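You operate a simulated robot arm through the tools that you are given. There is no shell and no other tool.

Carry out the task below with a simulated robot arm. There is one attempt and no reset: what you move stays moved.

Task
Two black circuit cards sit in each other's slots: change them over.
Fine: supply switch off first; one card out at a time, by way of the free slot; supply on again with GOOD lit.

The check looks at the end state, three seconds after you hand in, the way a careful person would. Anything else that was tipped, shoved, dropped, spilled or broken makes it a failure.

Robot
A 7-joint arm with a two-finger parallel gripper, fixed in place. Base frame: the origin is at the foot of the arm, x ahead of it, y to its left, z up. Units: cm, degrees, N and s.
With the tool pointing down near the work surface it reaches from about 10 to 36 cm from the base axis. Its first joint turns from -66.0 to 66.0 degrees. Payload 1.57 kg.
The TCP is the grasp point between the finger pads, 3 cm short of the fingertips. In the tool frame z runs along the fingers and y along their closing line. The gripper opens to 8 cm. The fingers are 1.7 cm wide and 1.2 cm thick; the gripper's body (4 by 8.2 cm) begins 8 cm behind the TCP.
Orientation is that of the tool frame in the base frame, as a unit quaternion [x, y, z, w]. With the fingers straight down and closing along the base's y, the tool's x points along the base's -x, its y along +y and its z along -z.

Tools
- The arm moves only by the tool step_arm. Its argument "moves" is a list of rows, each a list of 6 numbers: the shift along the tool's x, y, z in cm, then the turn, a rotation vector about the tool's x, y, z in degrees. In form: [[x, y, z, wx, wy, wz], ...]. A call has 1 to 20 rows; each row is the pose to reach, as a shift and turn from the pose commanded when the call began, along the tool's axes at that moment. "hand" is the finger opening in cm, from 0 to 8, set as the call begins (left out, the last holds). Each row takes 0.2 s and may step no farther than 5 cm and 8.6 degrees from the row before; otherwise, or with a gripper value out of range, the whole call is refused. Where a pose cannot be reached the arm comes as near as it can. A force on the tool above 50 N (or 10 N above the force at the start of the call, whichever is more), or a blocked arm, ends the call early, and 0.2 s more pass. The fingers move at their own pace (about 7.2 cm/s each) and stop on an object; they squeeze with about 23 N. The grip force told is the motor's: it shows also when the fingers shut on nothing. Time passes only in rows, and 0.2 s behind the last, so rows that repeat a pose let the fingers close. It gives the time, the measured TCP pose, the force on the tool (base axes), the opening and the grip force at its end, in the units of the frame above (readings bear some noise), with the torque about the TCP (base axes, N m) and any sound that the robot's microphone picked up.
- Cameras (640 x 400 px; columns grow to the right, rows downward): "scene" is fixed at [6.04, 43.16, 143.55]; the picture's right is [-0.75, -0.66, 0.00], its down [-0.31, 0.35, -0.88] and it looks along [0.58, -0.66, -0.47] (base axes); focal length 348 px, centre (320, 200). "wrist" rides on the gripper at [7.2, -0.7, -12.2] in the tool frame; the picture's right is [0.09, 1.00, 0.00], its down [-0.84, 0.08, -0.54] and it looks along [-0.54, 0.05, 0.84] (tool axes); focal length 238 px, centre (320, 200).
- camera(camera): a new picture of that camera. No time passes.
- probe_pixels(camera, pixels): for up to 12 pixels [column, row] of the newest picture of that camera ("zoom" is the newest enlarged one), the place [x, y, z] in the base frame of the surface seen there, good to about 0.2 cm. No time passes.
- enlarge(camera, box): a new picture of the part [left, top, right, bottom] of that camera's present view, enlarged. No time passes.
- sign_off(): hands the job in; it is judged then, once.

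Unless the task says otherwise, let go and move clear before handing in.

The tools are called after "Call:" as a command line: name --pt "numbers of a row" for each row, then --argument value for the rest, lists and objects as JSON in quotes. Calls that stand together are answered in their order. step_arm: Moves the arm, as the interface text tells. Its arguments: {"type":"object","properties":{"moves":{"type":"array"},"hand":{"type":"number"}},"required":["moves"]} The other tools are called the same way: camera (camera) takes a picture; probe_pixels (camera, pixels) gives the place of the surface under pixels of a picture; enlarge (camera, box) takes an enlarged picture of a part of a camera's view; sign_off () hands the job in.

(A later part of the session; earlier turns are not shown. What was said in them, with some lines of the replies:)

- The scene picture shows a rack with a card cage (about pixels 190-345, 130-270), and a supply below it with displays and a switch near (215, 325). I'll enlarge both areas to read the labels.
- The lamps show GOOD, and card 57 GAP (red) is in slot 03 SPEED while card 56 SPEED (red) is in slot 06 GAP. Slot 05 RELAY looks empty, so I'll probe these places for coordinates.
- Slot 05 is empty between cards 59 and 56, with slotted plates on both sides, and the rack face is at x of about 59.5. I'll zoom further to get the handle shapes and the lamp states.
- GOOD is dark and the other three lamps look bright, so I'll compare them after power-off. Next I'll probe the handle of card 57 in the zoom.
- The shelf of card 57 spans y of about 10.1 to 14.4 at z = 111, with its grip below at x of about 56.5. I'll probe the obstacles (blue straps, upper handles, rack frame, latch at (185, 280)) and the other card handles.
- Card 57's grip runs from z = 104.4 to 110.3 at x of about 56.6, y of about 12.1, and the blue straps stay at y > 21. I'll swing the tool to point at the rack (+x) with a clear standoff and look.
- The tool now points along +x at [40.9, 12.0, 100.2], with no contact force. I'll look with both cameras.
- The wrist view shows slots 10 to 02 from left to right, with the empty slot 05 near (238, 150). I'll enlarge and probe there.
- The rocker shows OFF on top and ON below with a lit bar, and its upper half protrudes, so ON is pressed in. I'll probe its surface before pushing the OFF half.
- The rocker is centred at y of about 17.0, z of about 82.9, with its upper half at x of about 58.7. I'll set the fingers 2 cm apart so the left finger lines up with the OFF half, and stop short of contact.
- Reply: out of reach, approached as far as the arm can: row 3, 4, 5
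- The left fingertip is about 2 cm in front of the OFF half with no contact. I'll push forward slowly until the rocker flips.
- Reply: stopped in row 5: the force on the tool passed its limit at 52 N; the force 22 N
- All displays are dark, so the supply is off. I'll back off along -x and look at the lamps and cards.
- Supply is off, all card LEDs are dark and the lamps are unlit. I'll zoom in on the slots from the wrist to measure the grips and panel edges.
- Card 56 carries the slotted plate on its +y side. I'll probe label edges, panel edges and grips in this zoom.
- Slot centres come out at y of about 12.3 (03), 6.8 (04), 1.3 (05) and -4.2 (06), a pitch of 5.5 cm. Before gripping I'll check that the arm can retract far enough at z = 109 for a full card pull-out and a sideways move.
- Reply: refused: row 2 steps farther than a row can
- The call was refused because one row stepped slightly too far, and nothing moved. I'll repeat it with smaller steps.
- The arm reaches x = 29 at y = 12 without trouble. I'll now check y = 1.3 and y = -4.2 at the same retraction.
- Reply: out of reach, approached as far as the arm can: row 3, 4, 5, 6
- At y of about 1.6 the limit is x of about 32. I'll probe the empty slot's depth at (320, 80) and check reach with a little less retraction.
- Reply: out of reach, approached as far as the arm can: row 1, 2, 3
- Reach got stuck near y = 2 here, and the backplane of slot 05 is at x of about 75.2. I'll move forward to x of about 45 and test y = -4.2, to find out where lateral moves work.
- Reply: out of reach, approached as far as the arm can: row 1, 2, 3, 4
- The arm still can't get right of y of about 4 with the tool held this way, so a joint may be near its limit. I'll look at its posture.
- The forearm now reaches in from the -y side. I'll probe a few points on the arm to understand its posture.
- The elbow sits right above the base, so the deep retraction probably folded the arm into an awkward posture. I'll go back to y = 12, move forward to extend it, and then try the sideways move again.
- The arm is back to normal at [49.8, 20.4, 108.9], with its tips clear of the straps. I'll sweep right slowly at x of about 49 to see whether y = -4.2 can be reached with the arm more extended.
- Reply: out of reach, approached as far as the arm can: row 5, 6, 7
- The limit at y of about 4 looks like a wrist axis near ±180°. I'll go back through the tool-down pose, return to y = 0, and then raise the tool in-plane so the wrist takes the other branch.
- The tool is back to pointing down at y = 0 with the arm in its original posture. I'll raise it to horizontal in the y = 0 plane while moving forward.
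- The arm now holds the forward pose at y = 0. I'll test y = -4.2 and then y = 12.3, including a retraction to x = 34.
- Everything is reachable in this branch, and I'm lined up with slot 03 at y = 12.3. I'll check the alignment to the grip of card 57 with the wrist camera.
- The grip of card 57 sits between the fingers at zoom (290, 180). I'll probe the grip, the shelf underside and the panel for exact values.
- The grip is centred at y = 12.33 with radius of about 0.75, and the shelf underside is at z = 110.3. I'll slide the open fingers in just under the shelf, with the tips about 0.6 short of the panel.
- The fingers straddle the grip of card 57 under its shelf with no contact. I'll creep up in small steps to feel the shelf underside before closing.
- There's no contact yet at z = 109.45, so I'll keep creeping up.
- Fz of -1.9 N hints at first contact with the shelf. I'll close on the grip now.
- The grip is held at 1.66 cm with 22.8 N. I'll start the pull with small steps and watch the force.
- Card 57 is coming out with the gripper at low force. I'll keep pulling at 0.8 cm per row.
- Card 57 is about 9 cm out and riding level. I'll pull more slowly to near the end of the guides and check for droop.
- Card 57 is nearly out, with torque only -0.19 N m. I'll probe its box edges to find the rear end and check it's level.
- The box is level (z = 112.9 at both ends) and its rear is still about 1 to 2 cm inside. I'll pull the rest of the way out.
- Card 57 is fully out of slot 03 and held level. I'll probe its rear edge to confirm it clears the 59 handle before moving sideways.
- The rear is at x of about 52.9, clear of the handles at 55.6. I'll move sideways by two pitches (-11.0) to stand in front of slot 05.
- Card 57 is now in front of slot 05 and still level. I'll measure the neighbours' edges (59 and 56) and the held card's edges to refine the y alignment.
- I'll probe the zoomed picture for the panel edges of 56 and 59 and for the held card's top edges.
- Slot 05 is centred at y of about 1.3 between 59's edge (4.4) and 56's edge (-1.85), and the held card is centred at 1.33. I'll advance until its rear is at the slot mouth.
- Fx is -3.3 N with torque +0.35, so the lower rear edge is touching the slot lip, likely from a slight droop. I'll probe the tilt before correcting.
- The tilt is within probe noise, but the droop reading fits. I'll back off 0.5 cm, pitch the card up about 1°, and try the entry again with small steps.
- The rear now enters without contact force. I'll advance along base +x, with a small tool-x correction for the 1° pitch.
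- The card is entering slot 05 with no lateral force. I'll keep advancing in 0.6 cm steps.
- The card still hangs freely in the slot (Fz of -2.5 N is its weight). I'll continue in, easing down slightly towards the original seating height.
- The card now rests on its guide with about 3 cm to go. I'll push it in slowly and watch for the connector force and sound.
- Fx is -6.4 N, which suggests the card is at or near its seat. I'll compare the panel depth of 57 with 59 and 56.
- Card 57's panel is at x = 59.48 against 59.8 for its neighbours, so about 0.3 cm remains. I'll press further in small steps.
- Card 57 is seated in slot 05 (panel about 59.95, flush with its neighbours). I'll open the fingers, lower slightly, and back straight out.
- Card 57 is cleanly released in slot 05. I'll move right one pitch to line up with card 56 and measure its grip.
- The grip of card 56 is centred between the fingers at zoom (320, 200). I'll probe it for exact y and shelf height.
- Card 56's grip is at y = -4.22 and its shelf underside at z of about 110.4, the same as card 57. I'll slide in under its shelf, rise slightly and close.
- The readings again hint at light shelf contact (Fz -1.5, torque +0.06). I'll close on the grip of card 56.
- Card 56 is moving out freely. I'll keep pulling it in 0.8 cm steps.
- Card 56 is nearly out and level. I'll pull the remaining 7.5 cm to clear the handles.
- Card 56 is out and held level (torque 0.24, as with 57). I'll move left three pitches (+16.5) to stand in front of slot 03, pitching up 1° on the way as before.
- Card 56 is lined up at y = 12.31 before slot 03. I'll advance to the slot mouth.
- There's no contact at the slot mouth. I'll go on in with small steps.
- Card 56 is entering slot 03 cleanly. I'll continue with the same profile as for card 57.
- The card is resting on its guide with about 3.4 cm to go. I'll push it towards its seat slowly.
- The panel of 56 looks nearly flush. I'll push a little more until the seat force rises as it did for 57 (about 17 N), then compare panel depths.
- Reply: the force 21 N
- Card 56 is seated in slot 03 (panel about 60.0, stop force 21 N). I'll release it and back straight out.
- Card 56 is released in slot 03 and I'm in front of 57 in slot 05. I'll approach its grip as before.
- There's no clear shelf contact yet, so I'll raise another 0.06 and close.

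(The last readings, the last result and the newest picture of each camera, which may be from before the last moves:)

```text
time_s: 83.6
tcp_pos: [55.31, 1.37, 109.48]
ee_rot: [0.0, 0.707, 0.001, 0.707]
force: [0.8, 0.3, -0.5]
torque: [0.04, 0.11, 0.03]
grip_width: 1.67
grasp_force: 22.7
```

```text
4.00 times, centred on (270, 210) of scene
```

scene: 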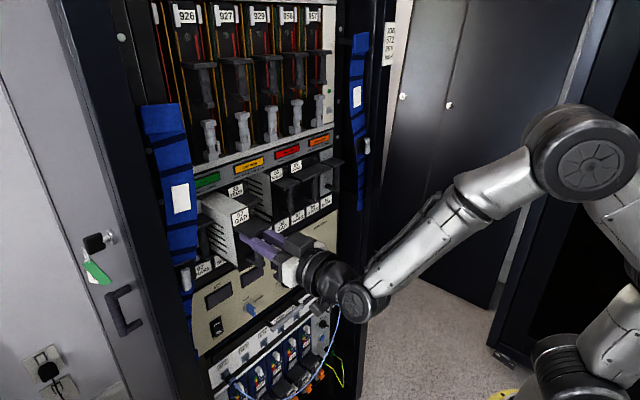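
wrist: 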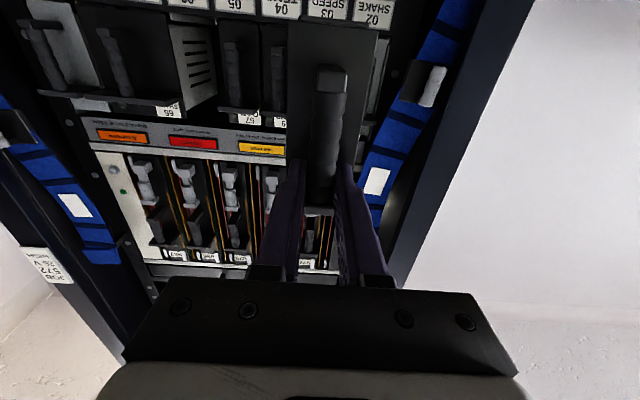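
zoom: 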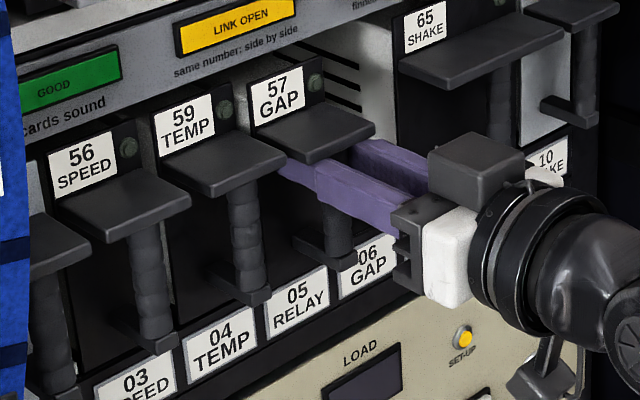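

Card 57 is gripped and sliding out of slot 05. I'll pull it fully clear in two stages, reading the force in between.

Call:
step_arm --pt "0 0 -0.8 0 0 0" --pt "0 0 -1.6 0 0 0" --pt "0 0 -2.4 0 0 0" --pt "0 0 -3.2 0 0 0" --pt "0 0 -4.0 0 0 0" --pt "0 0 -4.8 0 0 0" --pt "0 0 -5.6 0 0 0" --pt "0 0 -6.4 0 0 0" --pt "0 0 -7.2 0 0 0" --pt "0 0 -8 0 0 0" --pt "0 0 -8.8 0 0 0" --pt "0 0 -9.6 0 0 0" --pt "0 0 -10.4 0 0 0" --pt "0 0 -11.2 0 0 0" --pt "0 0 -12 0 0 0" --pt "0 0 -12 0 0 0"

Call:
step_arm --pt "0 0 -0.7 0 0 0" --pt "0 0 -1.4 0 0 0" --pt "0 0 -2.1 0 0 0" --pt "0 0 -2.8 0 0 0" --pt "0 0 -3.5 0 0 0" --pt "0 0 -4.2 0 0 0" --pt "0 0 -5 0 0 0" --pt "0 0 -5.8 0 0 0" --pt "0 0 -6.6 0 0 0" --pt "0 0 -7.6 0 0 0" --pt "0 0 -7.6 0 0 0"

Call:
enlarge --camera "scene" --box '[200, 150, 400, 290]'

```text
time_s: 87.0
tcp_pos: [43.18, 1.31, 109.6]
ee_rot: [-0.001, 0.706, 0.0, 0.708]
force: [-0.5, -0.4, 0.1]
torque: [-0.02, 0.02, -0.01]
grip_width: 1.66
grasp_force: 23.5
```

```text
time_s: 89.4
tcp_pos: [35.68, 1.31, 109.46]
ee_rot: [-0.001, 0.707, 0.001, 0.707]
force: [0.2, -0.3, -0.1]
torque: [0.01, 0.26, 0.02]
grip_width: 1.65
grasp_force: 22.9
```

```text
2.86 times, centred on (300, 220) of scene
```

zoom: 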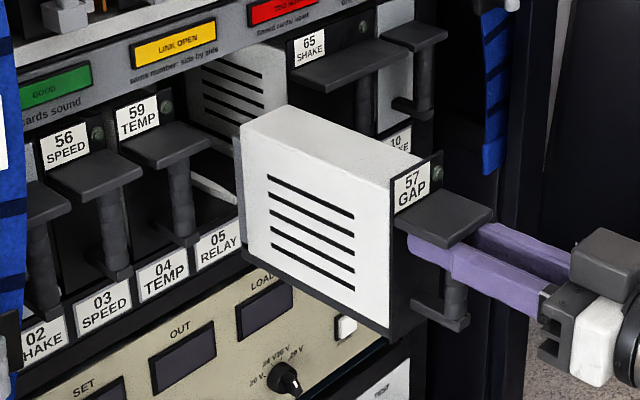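

Card 57 is out and level. I'll move right one pitch (-5.5) to slot 06 with the same 1° pitch-up.

Call:
step_arm --pt "0 -1.2 0 0 -0.2 0" --pt "0 -2.4 0 0 -0.4 0" --pt "0 -3.6 0 0 -0.6 0" --pt "0 -4.8 0 0 -0.8 0" --pt "-0.05 -5.5 0 0 -1 0" --pt "-0.05 -5.5 0 0 -1 0" --pt "-0.05 -5.5 0 0 -1 0"

Call:
step_arm --pt "0.015 0 1 0 0 0" --pt "0.03 0 2 0 0 0" --pt "0.05 0 3 0 0 0" --pt "0.06 0 4 0 0 0" --pt "0.08 0 5 0 0 0" --pt "0.08 0 5 0 0 0"

Call:
enlarge --camera "scene" --box '[220, 150, 380, 260]'

Call:
camera --camera "wrist"

```text
time_s: 91.0
tcp_pos: [35.69, -4.11, 109.59]
ee_rot: [-0.002, 0.701, 0.002, 0.713]
force: [0.5, -0.1, -0.4]
torque: [-0.01, 0.21, -0.02]
grip_width: 1.65
grasp_force: 23.0
```

```text
time_s: 92.4
tcp_pos: [40.61, -4.13, 109.68]
ee_rot: [-0.001, 0.701, 0.001, 0.713]
force: [-0.3, -0.7, -2.4]
torque: [0.01, 0.22, 0.0]
grip_width: 1.65
grasp_force: 23.0
```

```text
3.64 times, centred on (300, 205) of scene
```

zoom: 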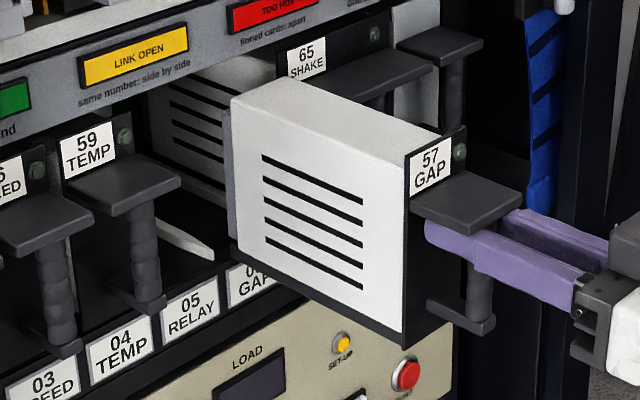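

```text
taken
```

wrist: 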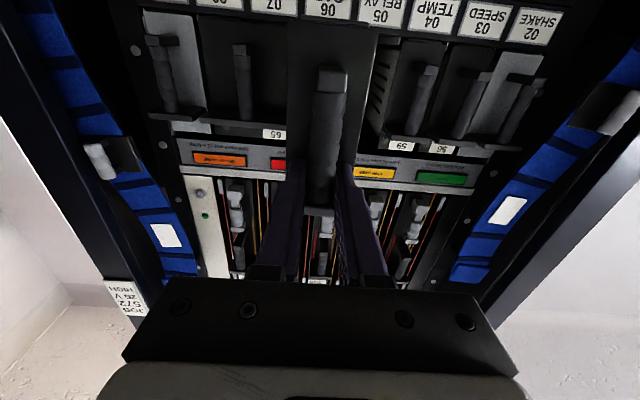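

Card 57 is at the mouth of slot 06, y = -4.13, with no contact. I'll insert it with small steps.

Call:
step_arm --pt "0 0 0.4 0 0 0" --pt "0.01 0 0.8 0 0 0" --pt "0.02 0 1.2 0 0 0" --pt "0.03 0 1.6 0 0 0" --pt "0.03 0 1.6 0 0 0"

Call:
step_arm --pt "0.01 0 0.5 0 0 0" --pt "0.02 0 1 0 0 0" --pt "0.03 0 1.5 0 0 0" --pt "0.04 0 2 0 0 0" --pt "0.04 0 2 0 0 0"

Call:
enlarge --camera "scene" --box '[220, 150, 380, 260]'

```text
time_s: 93.6
tcp_pos: [42.24, -4.22, 109.56]
ee_rot: [-0.001, 0.702, 0.0, 0.713]
force: [0.3, 0.2, -2.7]
torque: [0.03, 0.24, 0.02]
grip_width: 1.66
grasp_force: 22.7
```

```text
time_s: 94.8
tcp_pos: [44.34, -4.13, 109.61]
ee_rot: [-0.001, 0.701, 0.001, 0.713]
force: [-0.6, 0.4, -3.3]
torque: [0.02, 0.2, -0.02]
grip_width: 1.67
grasp_force: 22.7
```

```text
3.64 times, centred on (300, 205) of scene
```

zoom: 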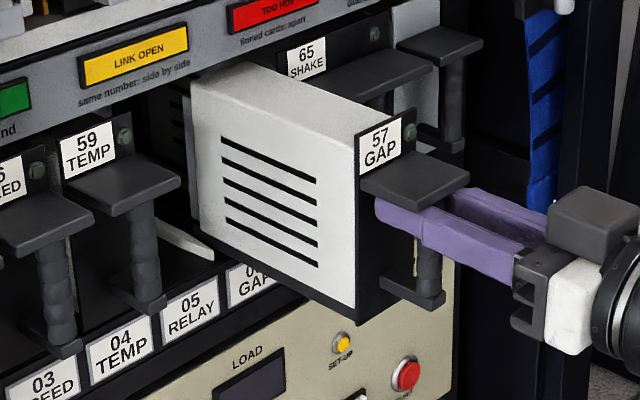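

Card 57 is entering slot 06 freely. I'll continue with the same insertion profile.

Call:
step_arm --pt "0.01 0 0.6 0 0 0" --pt "0.02 0 1.2 0 0 0" --pt "0.03 0 1.8 0 0 0" --pt "0.04 0 2.4 0 0 0" --pt "0.05 0 3 0 0 0" --pt "0.06 0 3.6 0 0 0" --pt "0.06 0 3.6 0 0 0"

Call:
step_arm --pt "0.02 0 0.6 0 0 0" --pt "0.04 0 1.2 0 0 0" --pt "0.06 0 1.8 0 0 0" --pt "0.08 0 2.4 0 0.2 0" --pt "0.1 0 3 0 0.4 0" --pt "0.12 0 3.6 0 0.5 0" --pt "0.14 0 4.2 0 0.6 0" --pt "0.16 0 5 0 0.6 0" --pt "0.16 0 5 0 0.6 0"

Call:
step_arm --pt "0 0 0.5 0 0.2 0" --pt "0 0 1.0 0 0.4 0" --pt "0 0 1.5 0 0.4 0" --pt "0 0 1.9 0 0.4 0" --pt "0 0 2.3 0 0.4 0" --pt "0 0 2.6 0 0.4 0" --pt "0 0 2.9 0 0.4 0" --pt "0 0 3.2 0 0.4 0" --pt "0 0 3.2 0 0.4 0"

Call:
enlarge --camera "scene" --box '[220, 160, 340, 260]'

```text
time_s: 96.4
tcp_pos: [47.85, -4.21, 109.69]
ee_rot: [-0.001, 0.701, 0.0, 0.714]
force: [0.7, 0.2, -1.9]
torque: [0.03, 0.24, -0.04]
grip_width: 1.67
grasp_force: 22.9
```

```text
time_s: 98.4
tcp_pos: [52.92, -4.14, 109.49]
ee_rot: [-0.001, 0.704, 0.001, 0.71]
force: [-0.6, -0.5, -2.0]
torque: [0.04, 0.21, -0.01]
grip_width: 1.67
grasp_force: 22.8
```

```text
time_s: 100.4
tcp_pos: [56.09, -4.17, 109.56]
ee_rot: [-0.001, 0.707, 0.001, 0.707]
force: [-5.9, 1.0, 1.3]
torque: [0.0, 0.0, 0.01]
grip_width: 1.66
grasp_force: 23.0
```

```text
4.00 times, centred on (280, 210) of scene
```

zoom: 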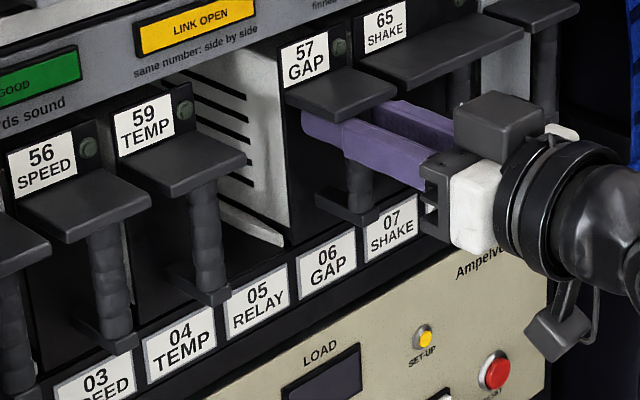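

Card 57 is almost seated, with Fx of -5.9 N. I'll press in 0.1 cm steps until the stop force rises.

Call:
step_arm --pt "0 0 0.1 0 0 0" --pt "0 0 0.2 0 0 0" --pt "0 0 0.2 0 0 0"

Call:
step_arm --pt "0 0 0.1 0 0 0" --pt "0 0 0.15 0 0 0" --pt "0 0 0.15 0 0 0"

Call:
enlarge --camera "scene" --box '[220, 160, 340, 260]'

Call:
probe_pixels --camera "zoom" --pixels '[[303, 60], [292, 75], [320, 70], [325, 45], [145, 125], [130, 140], [165, 125], [385, 25], [375, 40], [40, 165], [60, 170], [25, 185]]'

```text
time_s: 101.2
tcp_pos: [56.31, -4.17, 109.55]
ee_rot: [-0.002, 0.707, 0.001, 0.707]
force: [-5.3, 0.1, 1.6]
torque: [0.01, -0.13, -0.06]
grip_width: 1.67
grasp_force: 23.1
```

```text
time_s: 102.0
tcp_pos: [56.29, -4.05, 109.58]
ee_rot: [0.0, 0.707, 0.0, 0.707]
force: [-20.8, 0.5, 2.7]
torque: [-0.01, -0.17, -0.02]
grip_width: 1.66
grasp_force: 22.6
```

```text
4.00 times, centred on (280, 210) of scene
```

zoom: 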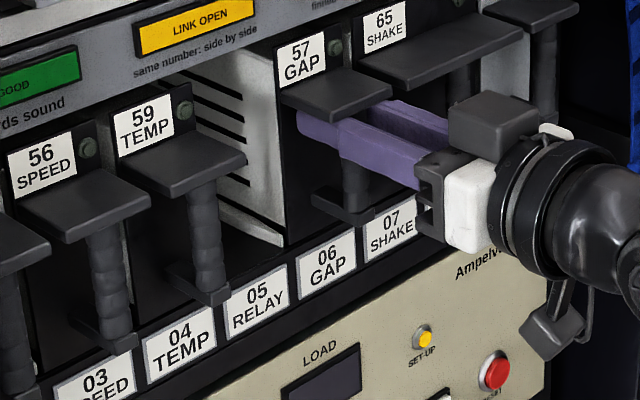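

```text
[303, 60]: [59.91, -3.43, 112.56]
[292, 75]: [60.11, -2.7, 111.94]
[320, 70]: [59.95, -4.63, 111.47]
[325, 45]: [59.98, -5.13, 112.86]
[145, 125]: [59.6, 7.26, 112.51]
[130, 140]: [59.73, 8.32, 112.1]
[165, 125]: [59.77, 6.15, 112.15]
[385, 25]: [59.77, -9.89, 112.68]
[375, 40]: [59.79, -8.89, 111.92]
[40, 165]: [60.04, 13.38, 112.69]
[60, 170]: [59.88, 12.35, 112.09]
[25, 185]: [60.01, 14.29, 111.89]
```

Card 57 is seated in slot 06 (panel about 60.0, stop force 20.8 N). I'll release it and back out.

Call:
step_arm --pt "0 0 0 0 0 0" --pt "0 0 0 0 0 0" --pt "0.15 0 -0.1 0 0 0" --pt "0.15 0 -1.5 0 0 0" --pt "0.15 0 -4 0 0 0" --pt "0.15 0 -7.5 0 0 0" --pt "0.15 0 -7.5 0 0 0" --hand 3.6

Call:
camera --camera "scene"

Call:
enlarge --camera "scene" --box '[180, 160, 340, 280]'

Call:
probe_pixels --camera "scene" --pixels '[[217, 328], [218, 322], [219, 332], [275, 325], [262, 335], [280, 318], [250, 350], [225, 370], [232, 385], [250, 308]]'

```text
time_s: 103.6
tcp_pos: [48.86, -4.09, 109.42]
ee_rot: [-0.001, 0.706, 0.0, 0.708]
force: [-0.1, 0.2, -0.3]
torque: [-0.02, 0.02, -0.03]
grip_width: 3.61
grasp_force: 0.0
```

```text
taken
```

scene: 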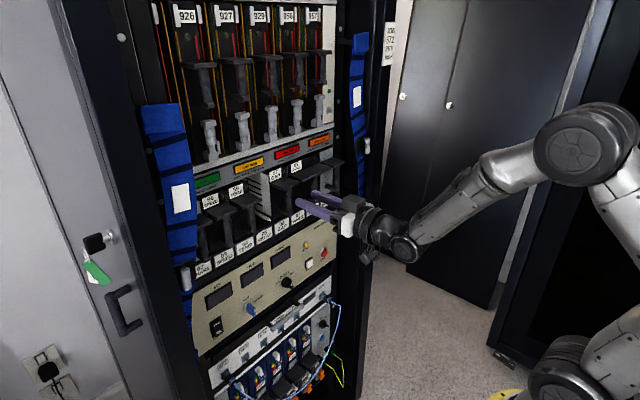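

```text
3.33 times, centred on (260, 220) of scene
```

zoom: 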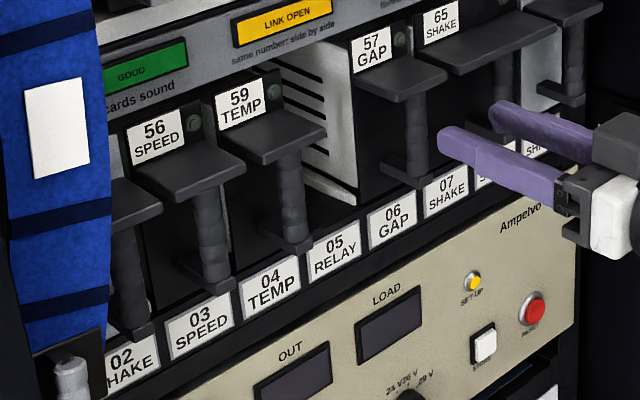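

```text
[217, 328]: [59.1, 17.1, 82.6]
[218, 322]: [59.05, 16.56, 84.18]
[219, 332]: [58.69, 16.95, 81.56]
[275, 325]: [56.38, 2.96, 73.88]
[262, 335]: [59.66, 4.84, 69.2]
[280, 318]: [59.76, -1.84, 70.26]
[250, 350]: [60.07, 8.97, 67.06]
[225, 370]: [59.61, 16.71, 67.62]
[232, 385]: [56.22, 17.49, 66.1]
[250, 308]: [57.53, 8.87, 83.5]
```

Slots 03 and 06 now hold 56 SPEED and 57 GAP. I'll go to the supply switch, whose ON half now protrudes at about [58.7, 17.0, 81.6], staying clear of the handles on the way.

Call:
step_arm --pt "0 4 0 0 0 0" --pt "0 8 0 0 0 0" --pt "0 12 0 0 0 0" --pt "0 16 0 0 0 0" --pt "0 19.5 0 0 0 0" --pt "4 19.5 0.5 0 0 0" --pt "8 19.5 1 0 0 0" --pt "12 19.5 1.5 0 0 0" --pt "16 19.5 1.8 0 0 0" --pt "20 19.5 2 0 0 0" --pt "24 19.5 2 0 0 0" --pt "27.8 19.5 2 0 0 0" --pt "27.8 19.5 4.5 0 0 0" --pt "27.8 19.5 4.5 0 0 0" --hand 2

Call:
camera --camera "wrist"

Call:
enlarge --camera "scene" --box '[180, 280, 276, 340]'

```text
time_s: 106.6
tcp_pos: [53.5, 15.38, 81.6]
ee_rot: [-0.001, 0.706, 0.0, 0.708]
force: [0.5, 0.5, -0.5]
torque: [0.01, 0.02, 0.0]
grip_width: 2.01
grasp_force: 0.1
```

```text
taken
```

wrist: 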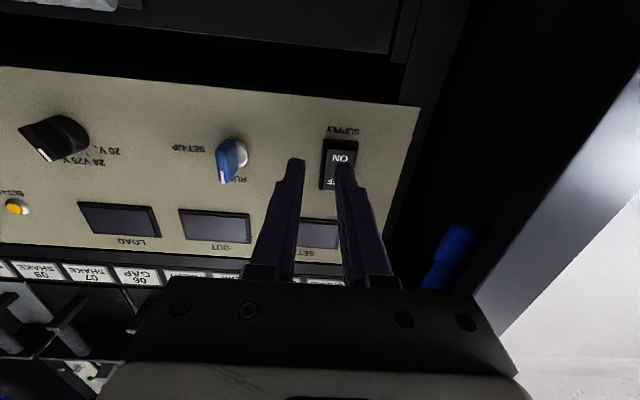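

```text
6.67 times, centred on (228, 310) of scene
```

zoom: 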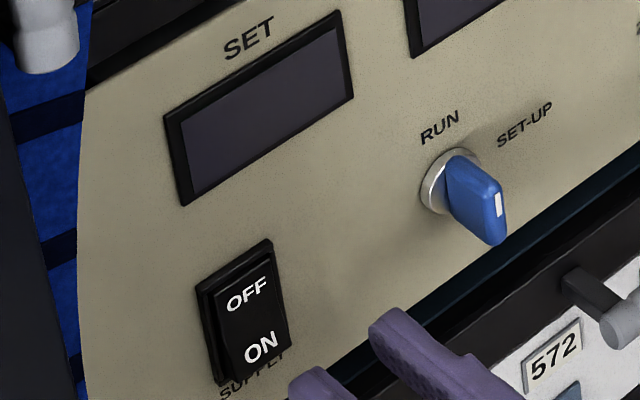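

The left fingertip is lined up with the ON half, with no contact. I'll push in slowly.

Call:
step_arm --pt "0 0 0.8 0 0 0" --pt "0 0 1.6 0 0 0" --pt "0 0 2.0 0 0 0" --pt "0 0 2.3 0 0 0" --pt "0 0 2.5 0 0 0"

Call:
enlarge --camera "scene" --box '[180, 240, 340, 340]'

Call:
enlarge --camera "scene" --box '[180, 140, 340, 240]'

```text
time_s: 107.8
tcp_pos: [55.82, 15.33, 81.62]
ee_rot: [-0.002, 0.707, 0.0, 0.707]
force: [-5.9, 0.8, 1.8]
torque: [0.06, -0.07, 0.05]
grip_width: 2.01
grasp_force: 0.0
```

```text
4.00 times, centred on (260, 290) of scene
```

zoom: 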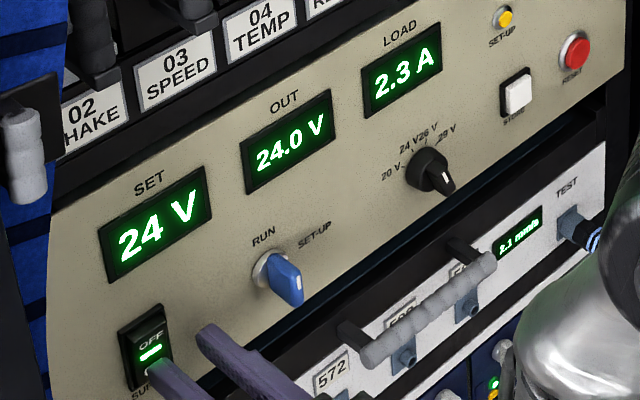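

```text
4.00 times, centred on (260, 190) of scene
```

zoom: 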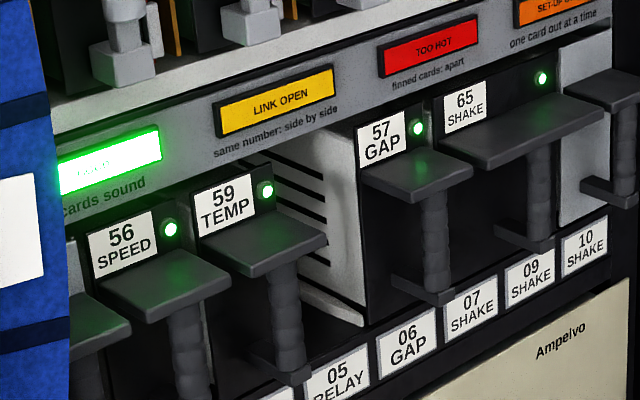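

GOOD is lit bright green, the LEDs on 56, 59, 57 and 65 are green, and the displays read 24 V / 24.0 V / 2.3 A as at the start. I'll back off and move clear of the rack.

Call:
step_arm --pt "0 0 -1.5 0 0 0" --pt "0 0 -4.5 0 0 0" --pt "-3.5 0 -6 0 0 0" --pt "-7.5 0 -6.5 0 0 0" --pt "-11.5 -1.5 -7.5 0 0 0" --pt "-15.5 -4 -8.5 0 0 0" --pt "-19.5 -7 -9.5 0 0 0" --pt "-23 -10 -11 0 0 0" --pt "-26 -13 -13 0 0 0" --pt "-27 -15 -16 0 0 0" --pt "-27 -15 -16 0 0 0"

Call:
camera --camera "scene"

Call:
enlarge --camera "scene" --box '[180, 140, 340, 240]'

Call:
enlarge --camera "scene" --box '[180, 240, 340, 340]'

Call:
camera --camera "wrist"

```text
refused: row 7 steps farther than a row can; nothing moved
```

```text
taken
```

scene: 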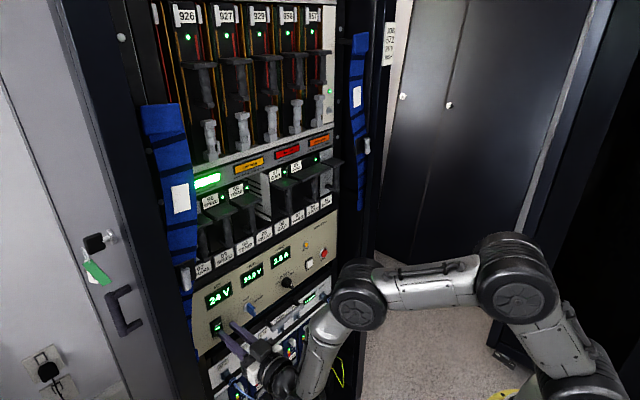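

```text
4.00 times, centred on (260, 190) of scene
```

zoom: 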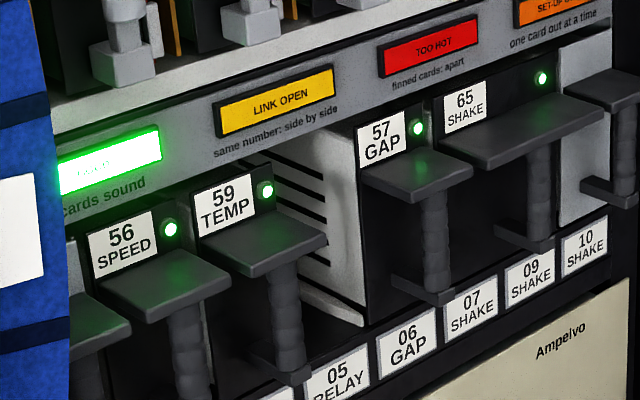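

```text
4.00 times, centred on (260, 290) of scene
```

zoom: 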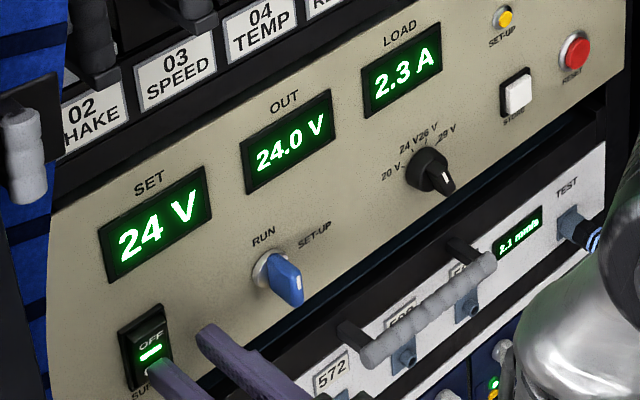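

```text
taken
```

wrist: 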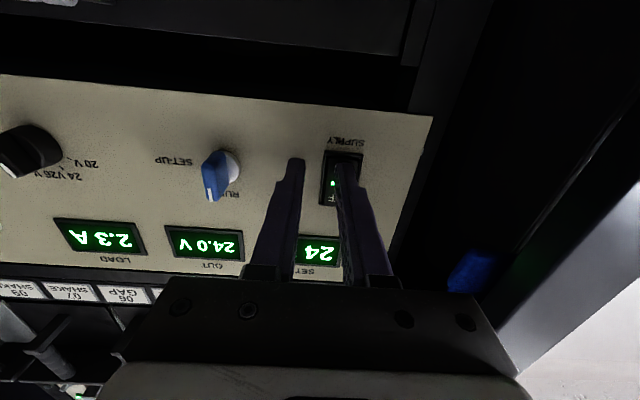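

The retreat was refused for one oversized step, and nothing moved. The supply is on and GOOD is still lit, so I'll retreat with shorter steps.

Call:
step_arm --pt "0 0 -1.5 0 0 0" --pt "0 0 -4.5 0 0 0" --pt "-3.5 0 -5.5 0 0 0" --pt "-7.5 0 -6 0 0 0" --pt "-11 -1.5 -7 0 0 0" --pt "-14.5 -3.5 -8 0 0 0" --pt "-18 -5.5 -9 0 0 0" --pt "-21.5 -7.5 -10 0 0 0" --pt "-24.5 -9.5 -12 0 0 0" --pt "-27 -11.5 -14 0 0 0" --pt "-28 -13.5 -16 0 0 0" --pt "-28 -13.5 -16 0 0 0"

Call:
camera --camera "scene"

Call:
enlarge --camera "scene" --box '[180, 140, 340, 240]'

Call:
enlarge --camera "scene" --box '[180, 240, 340, 340]'

Call:
camera --camera "wrist"

```text
time_s: 110.4
tcp_pos: [39.94, 1.82, 109.49]
ee_rot: [0.0, 0.707, 0.0, 0.707]
force: [0.4, -0.3, -0.3]
torque: [0.01, 0.02, -0.01]
grip_width: 2.0
grasp_force: 0.1
```

```text
taken
```

scene: 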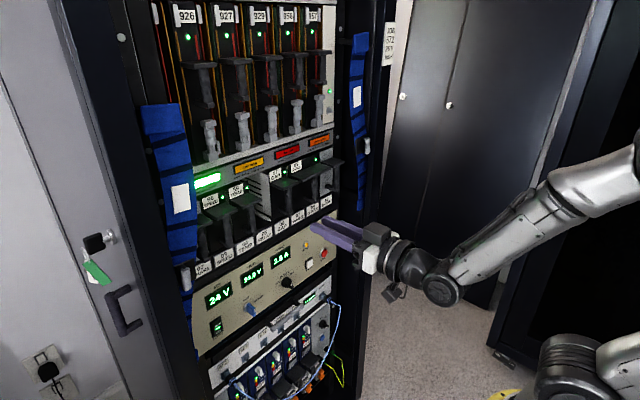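

```text
4.00 times, centred on (260, 190) of scene
```

zoom: 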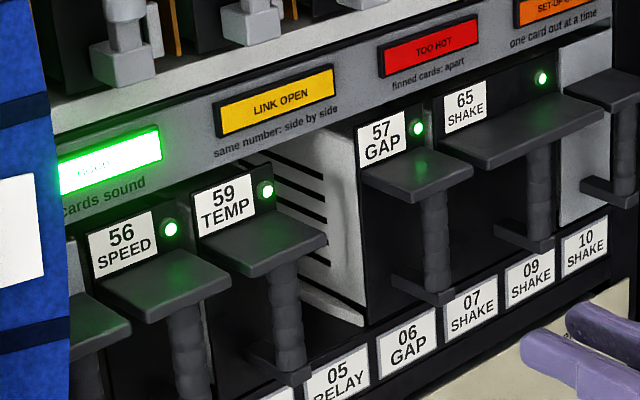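

```text
4.00 times, centred on (260, 290) of scene
```

zoom: 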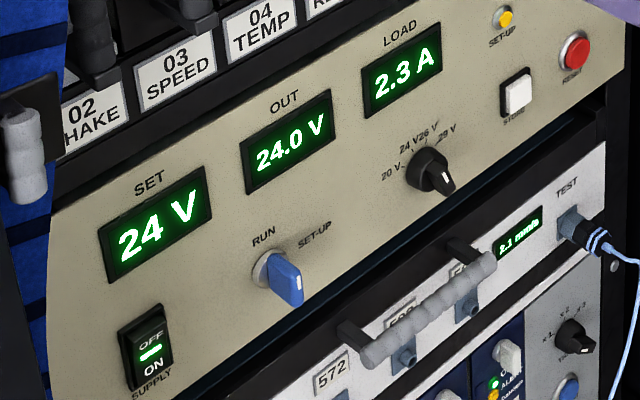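

```text
taken
```

wrist: 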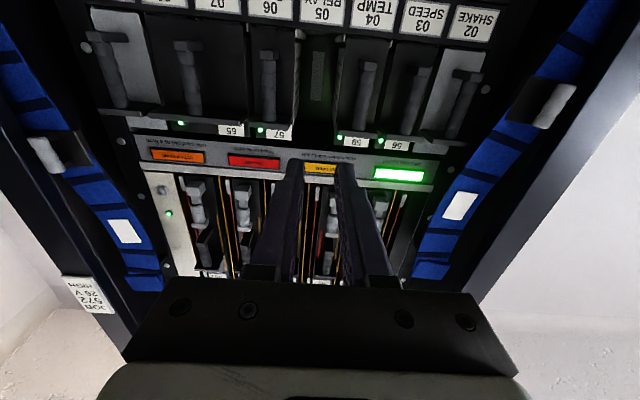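

GOOD is lit (scene pixel (207, 181)), and 56 SPEED in slot 03 and 57 GAP in slot 06 both show green LEDs. The supply reads 24.0 V, slot 05 is empty again, and the arm is clear, so I'll hand in.

Call:
sign_off

```text
The job is handed in.
```

The two black cards are swapped: 56 SPEED is now in slot 03 and 57 GAP is in slot 06. Both show green LEDs.

- **Supply:** I switched it off before touching any card and back on at the end. GOOD is lit, and the displays read 24 V set, 24.0 V out and 2.3 A load, the same as at the start.
- **Order:** only one card was out at a time. Card 57 went to free slot 05 first, then 56 to slot 03, then 57 to slot 06, so slot 05 is empty again.
- **Seating:** I pressed both cards in until the push force rose to about 21 N, and their panels sit flush with their neighbours.
- **Rest of the rack:** the last pictures showed nothing else disturbed. The gripper had let go and the arm was clear before I handed in.
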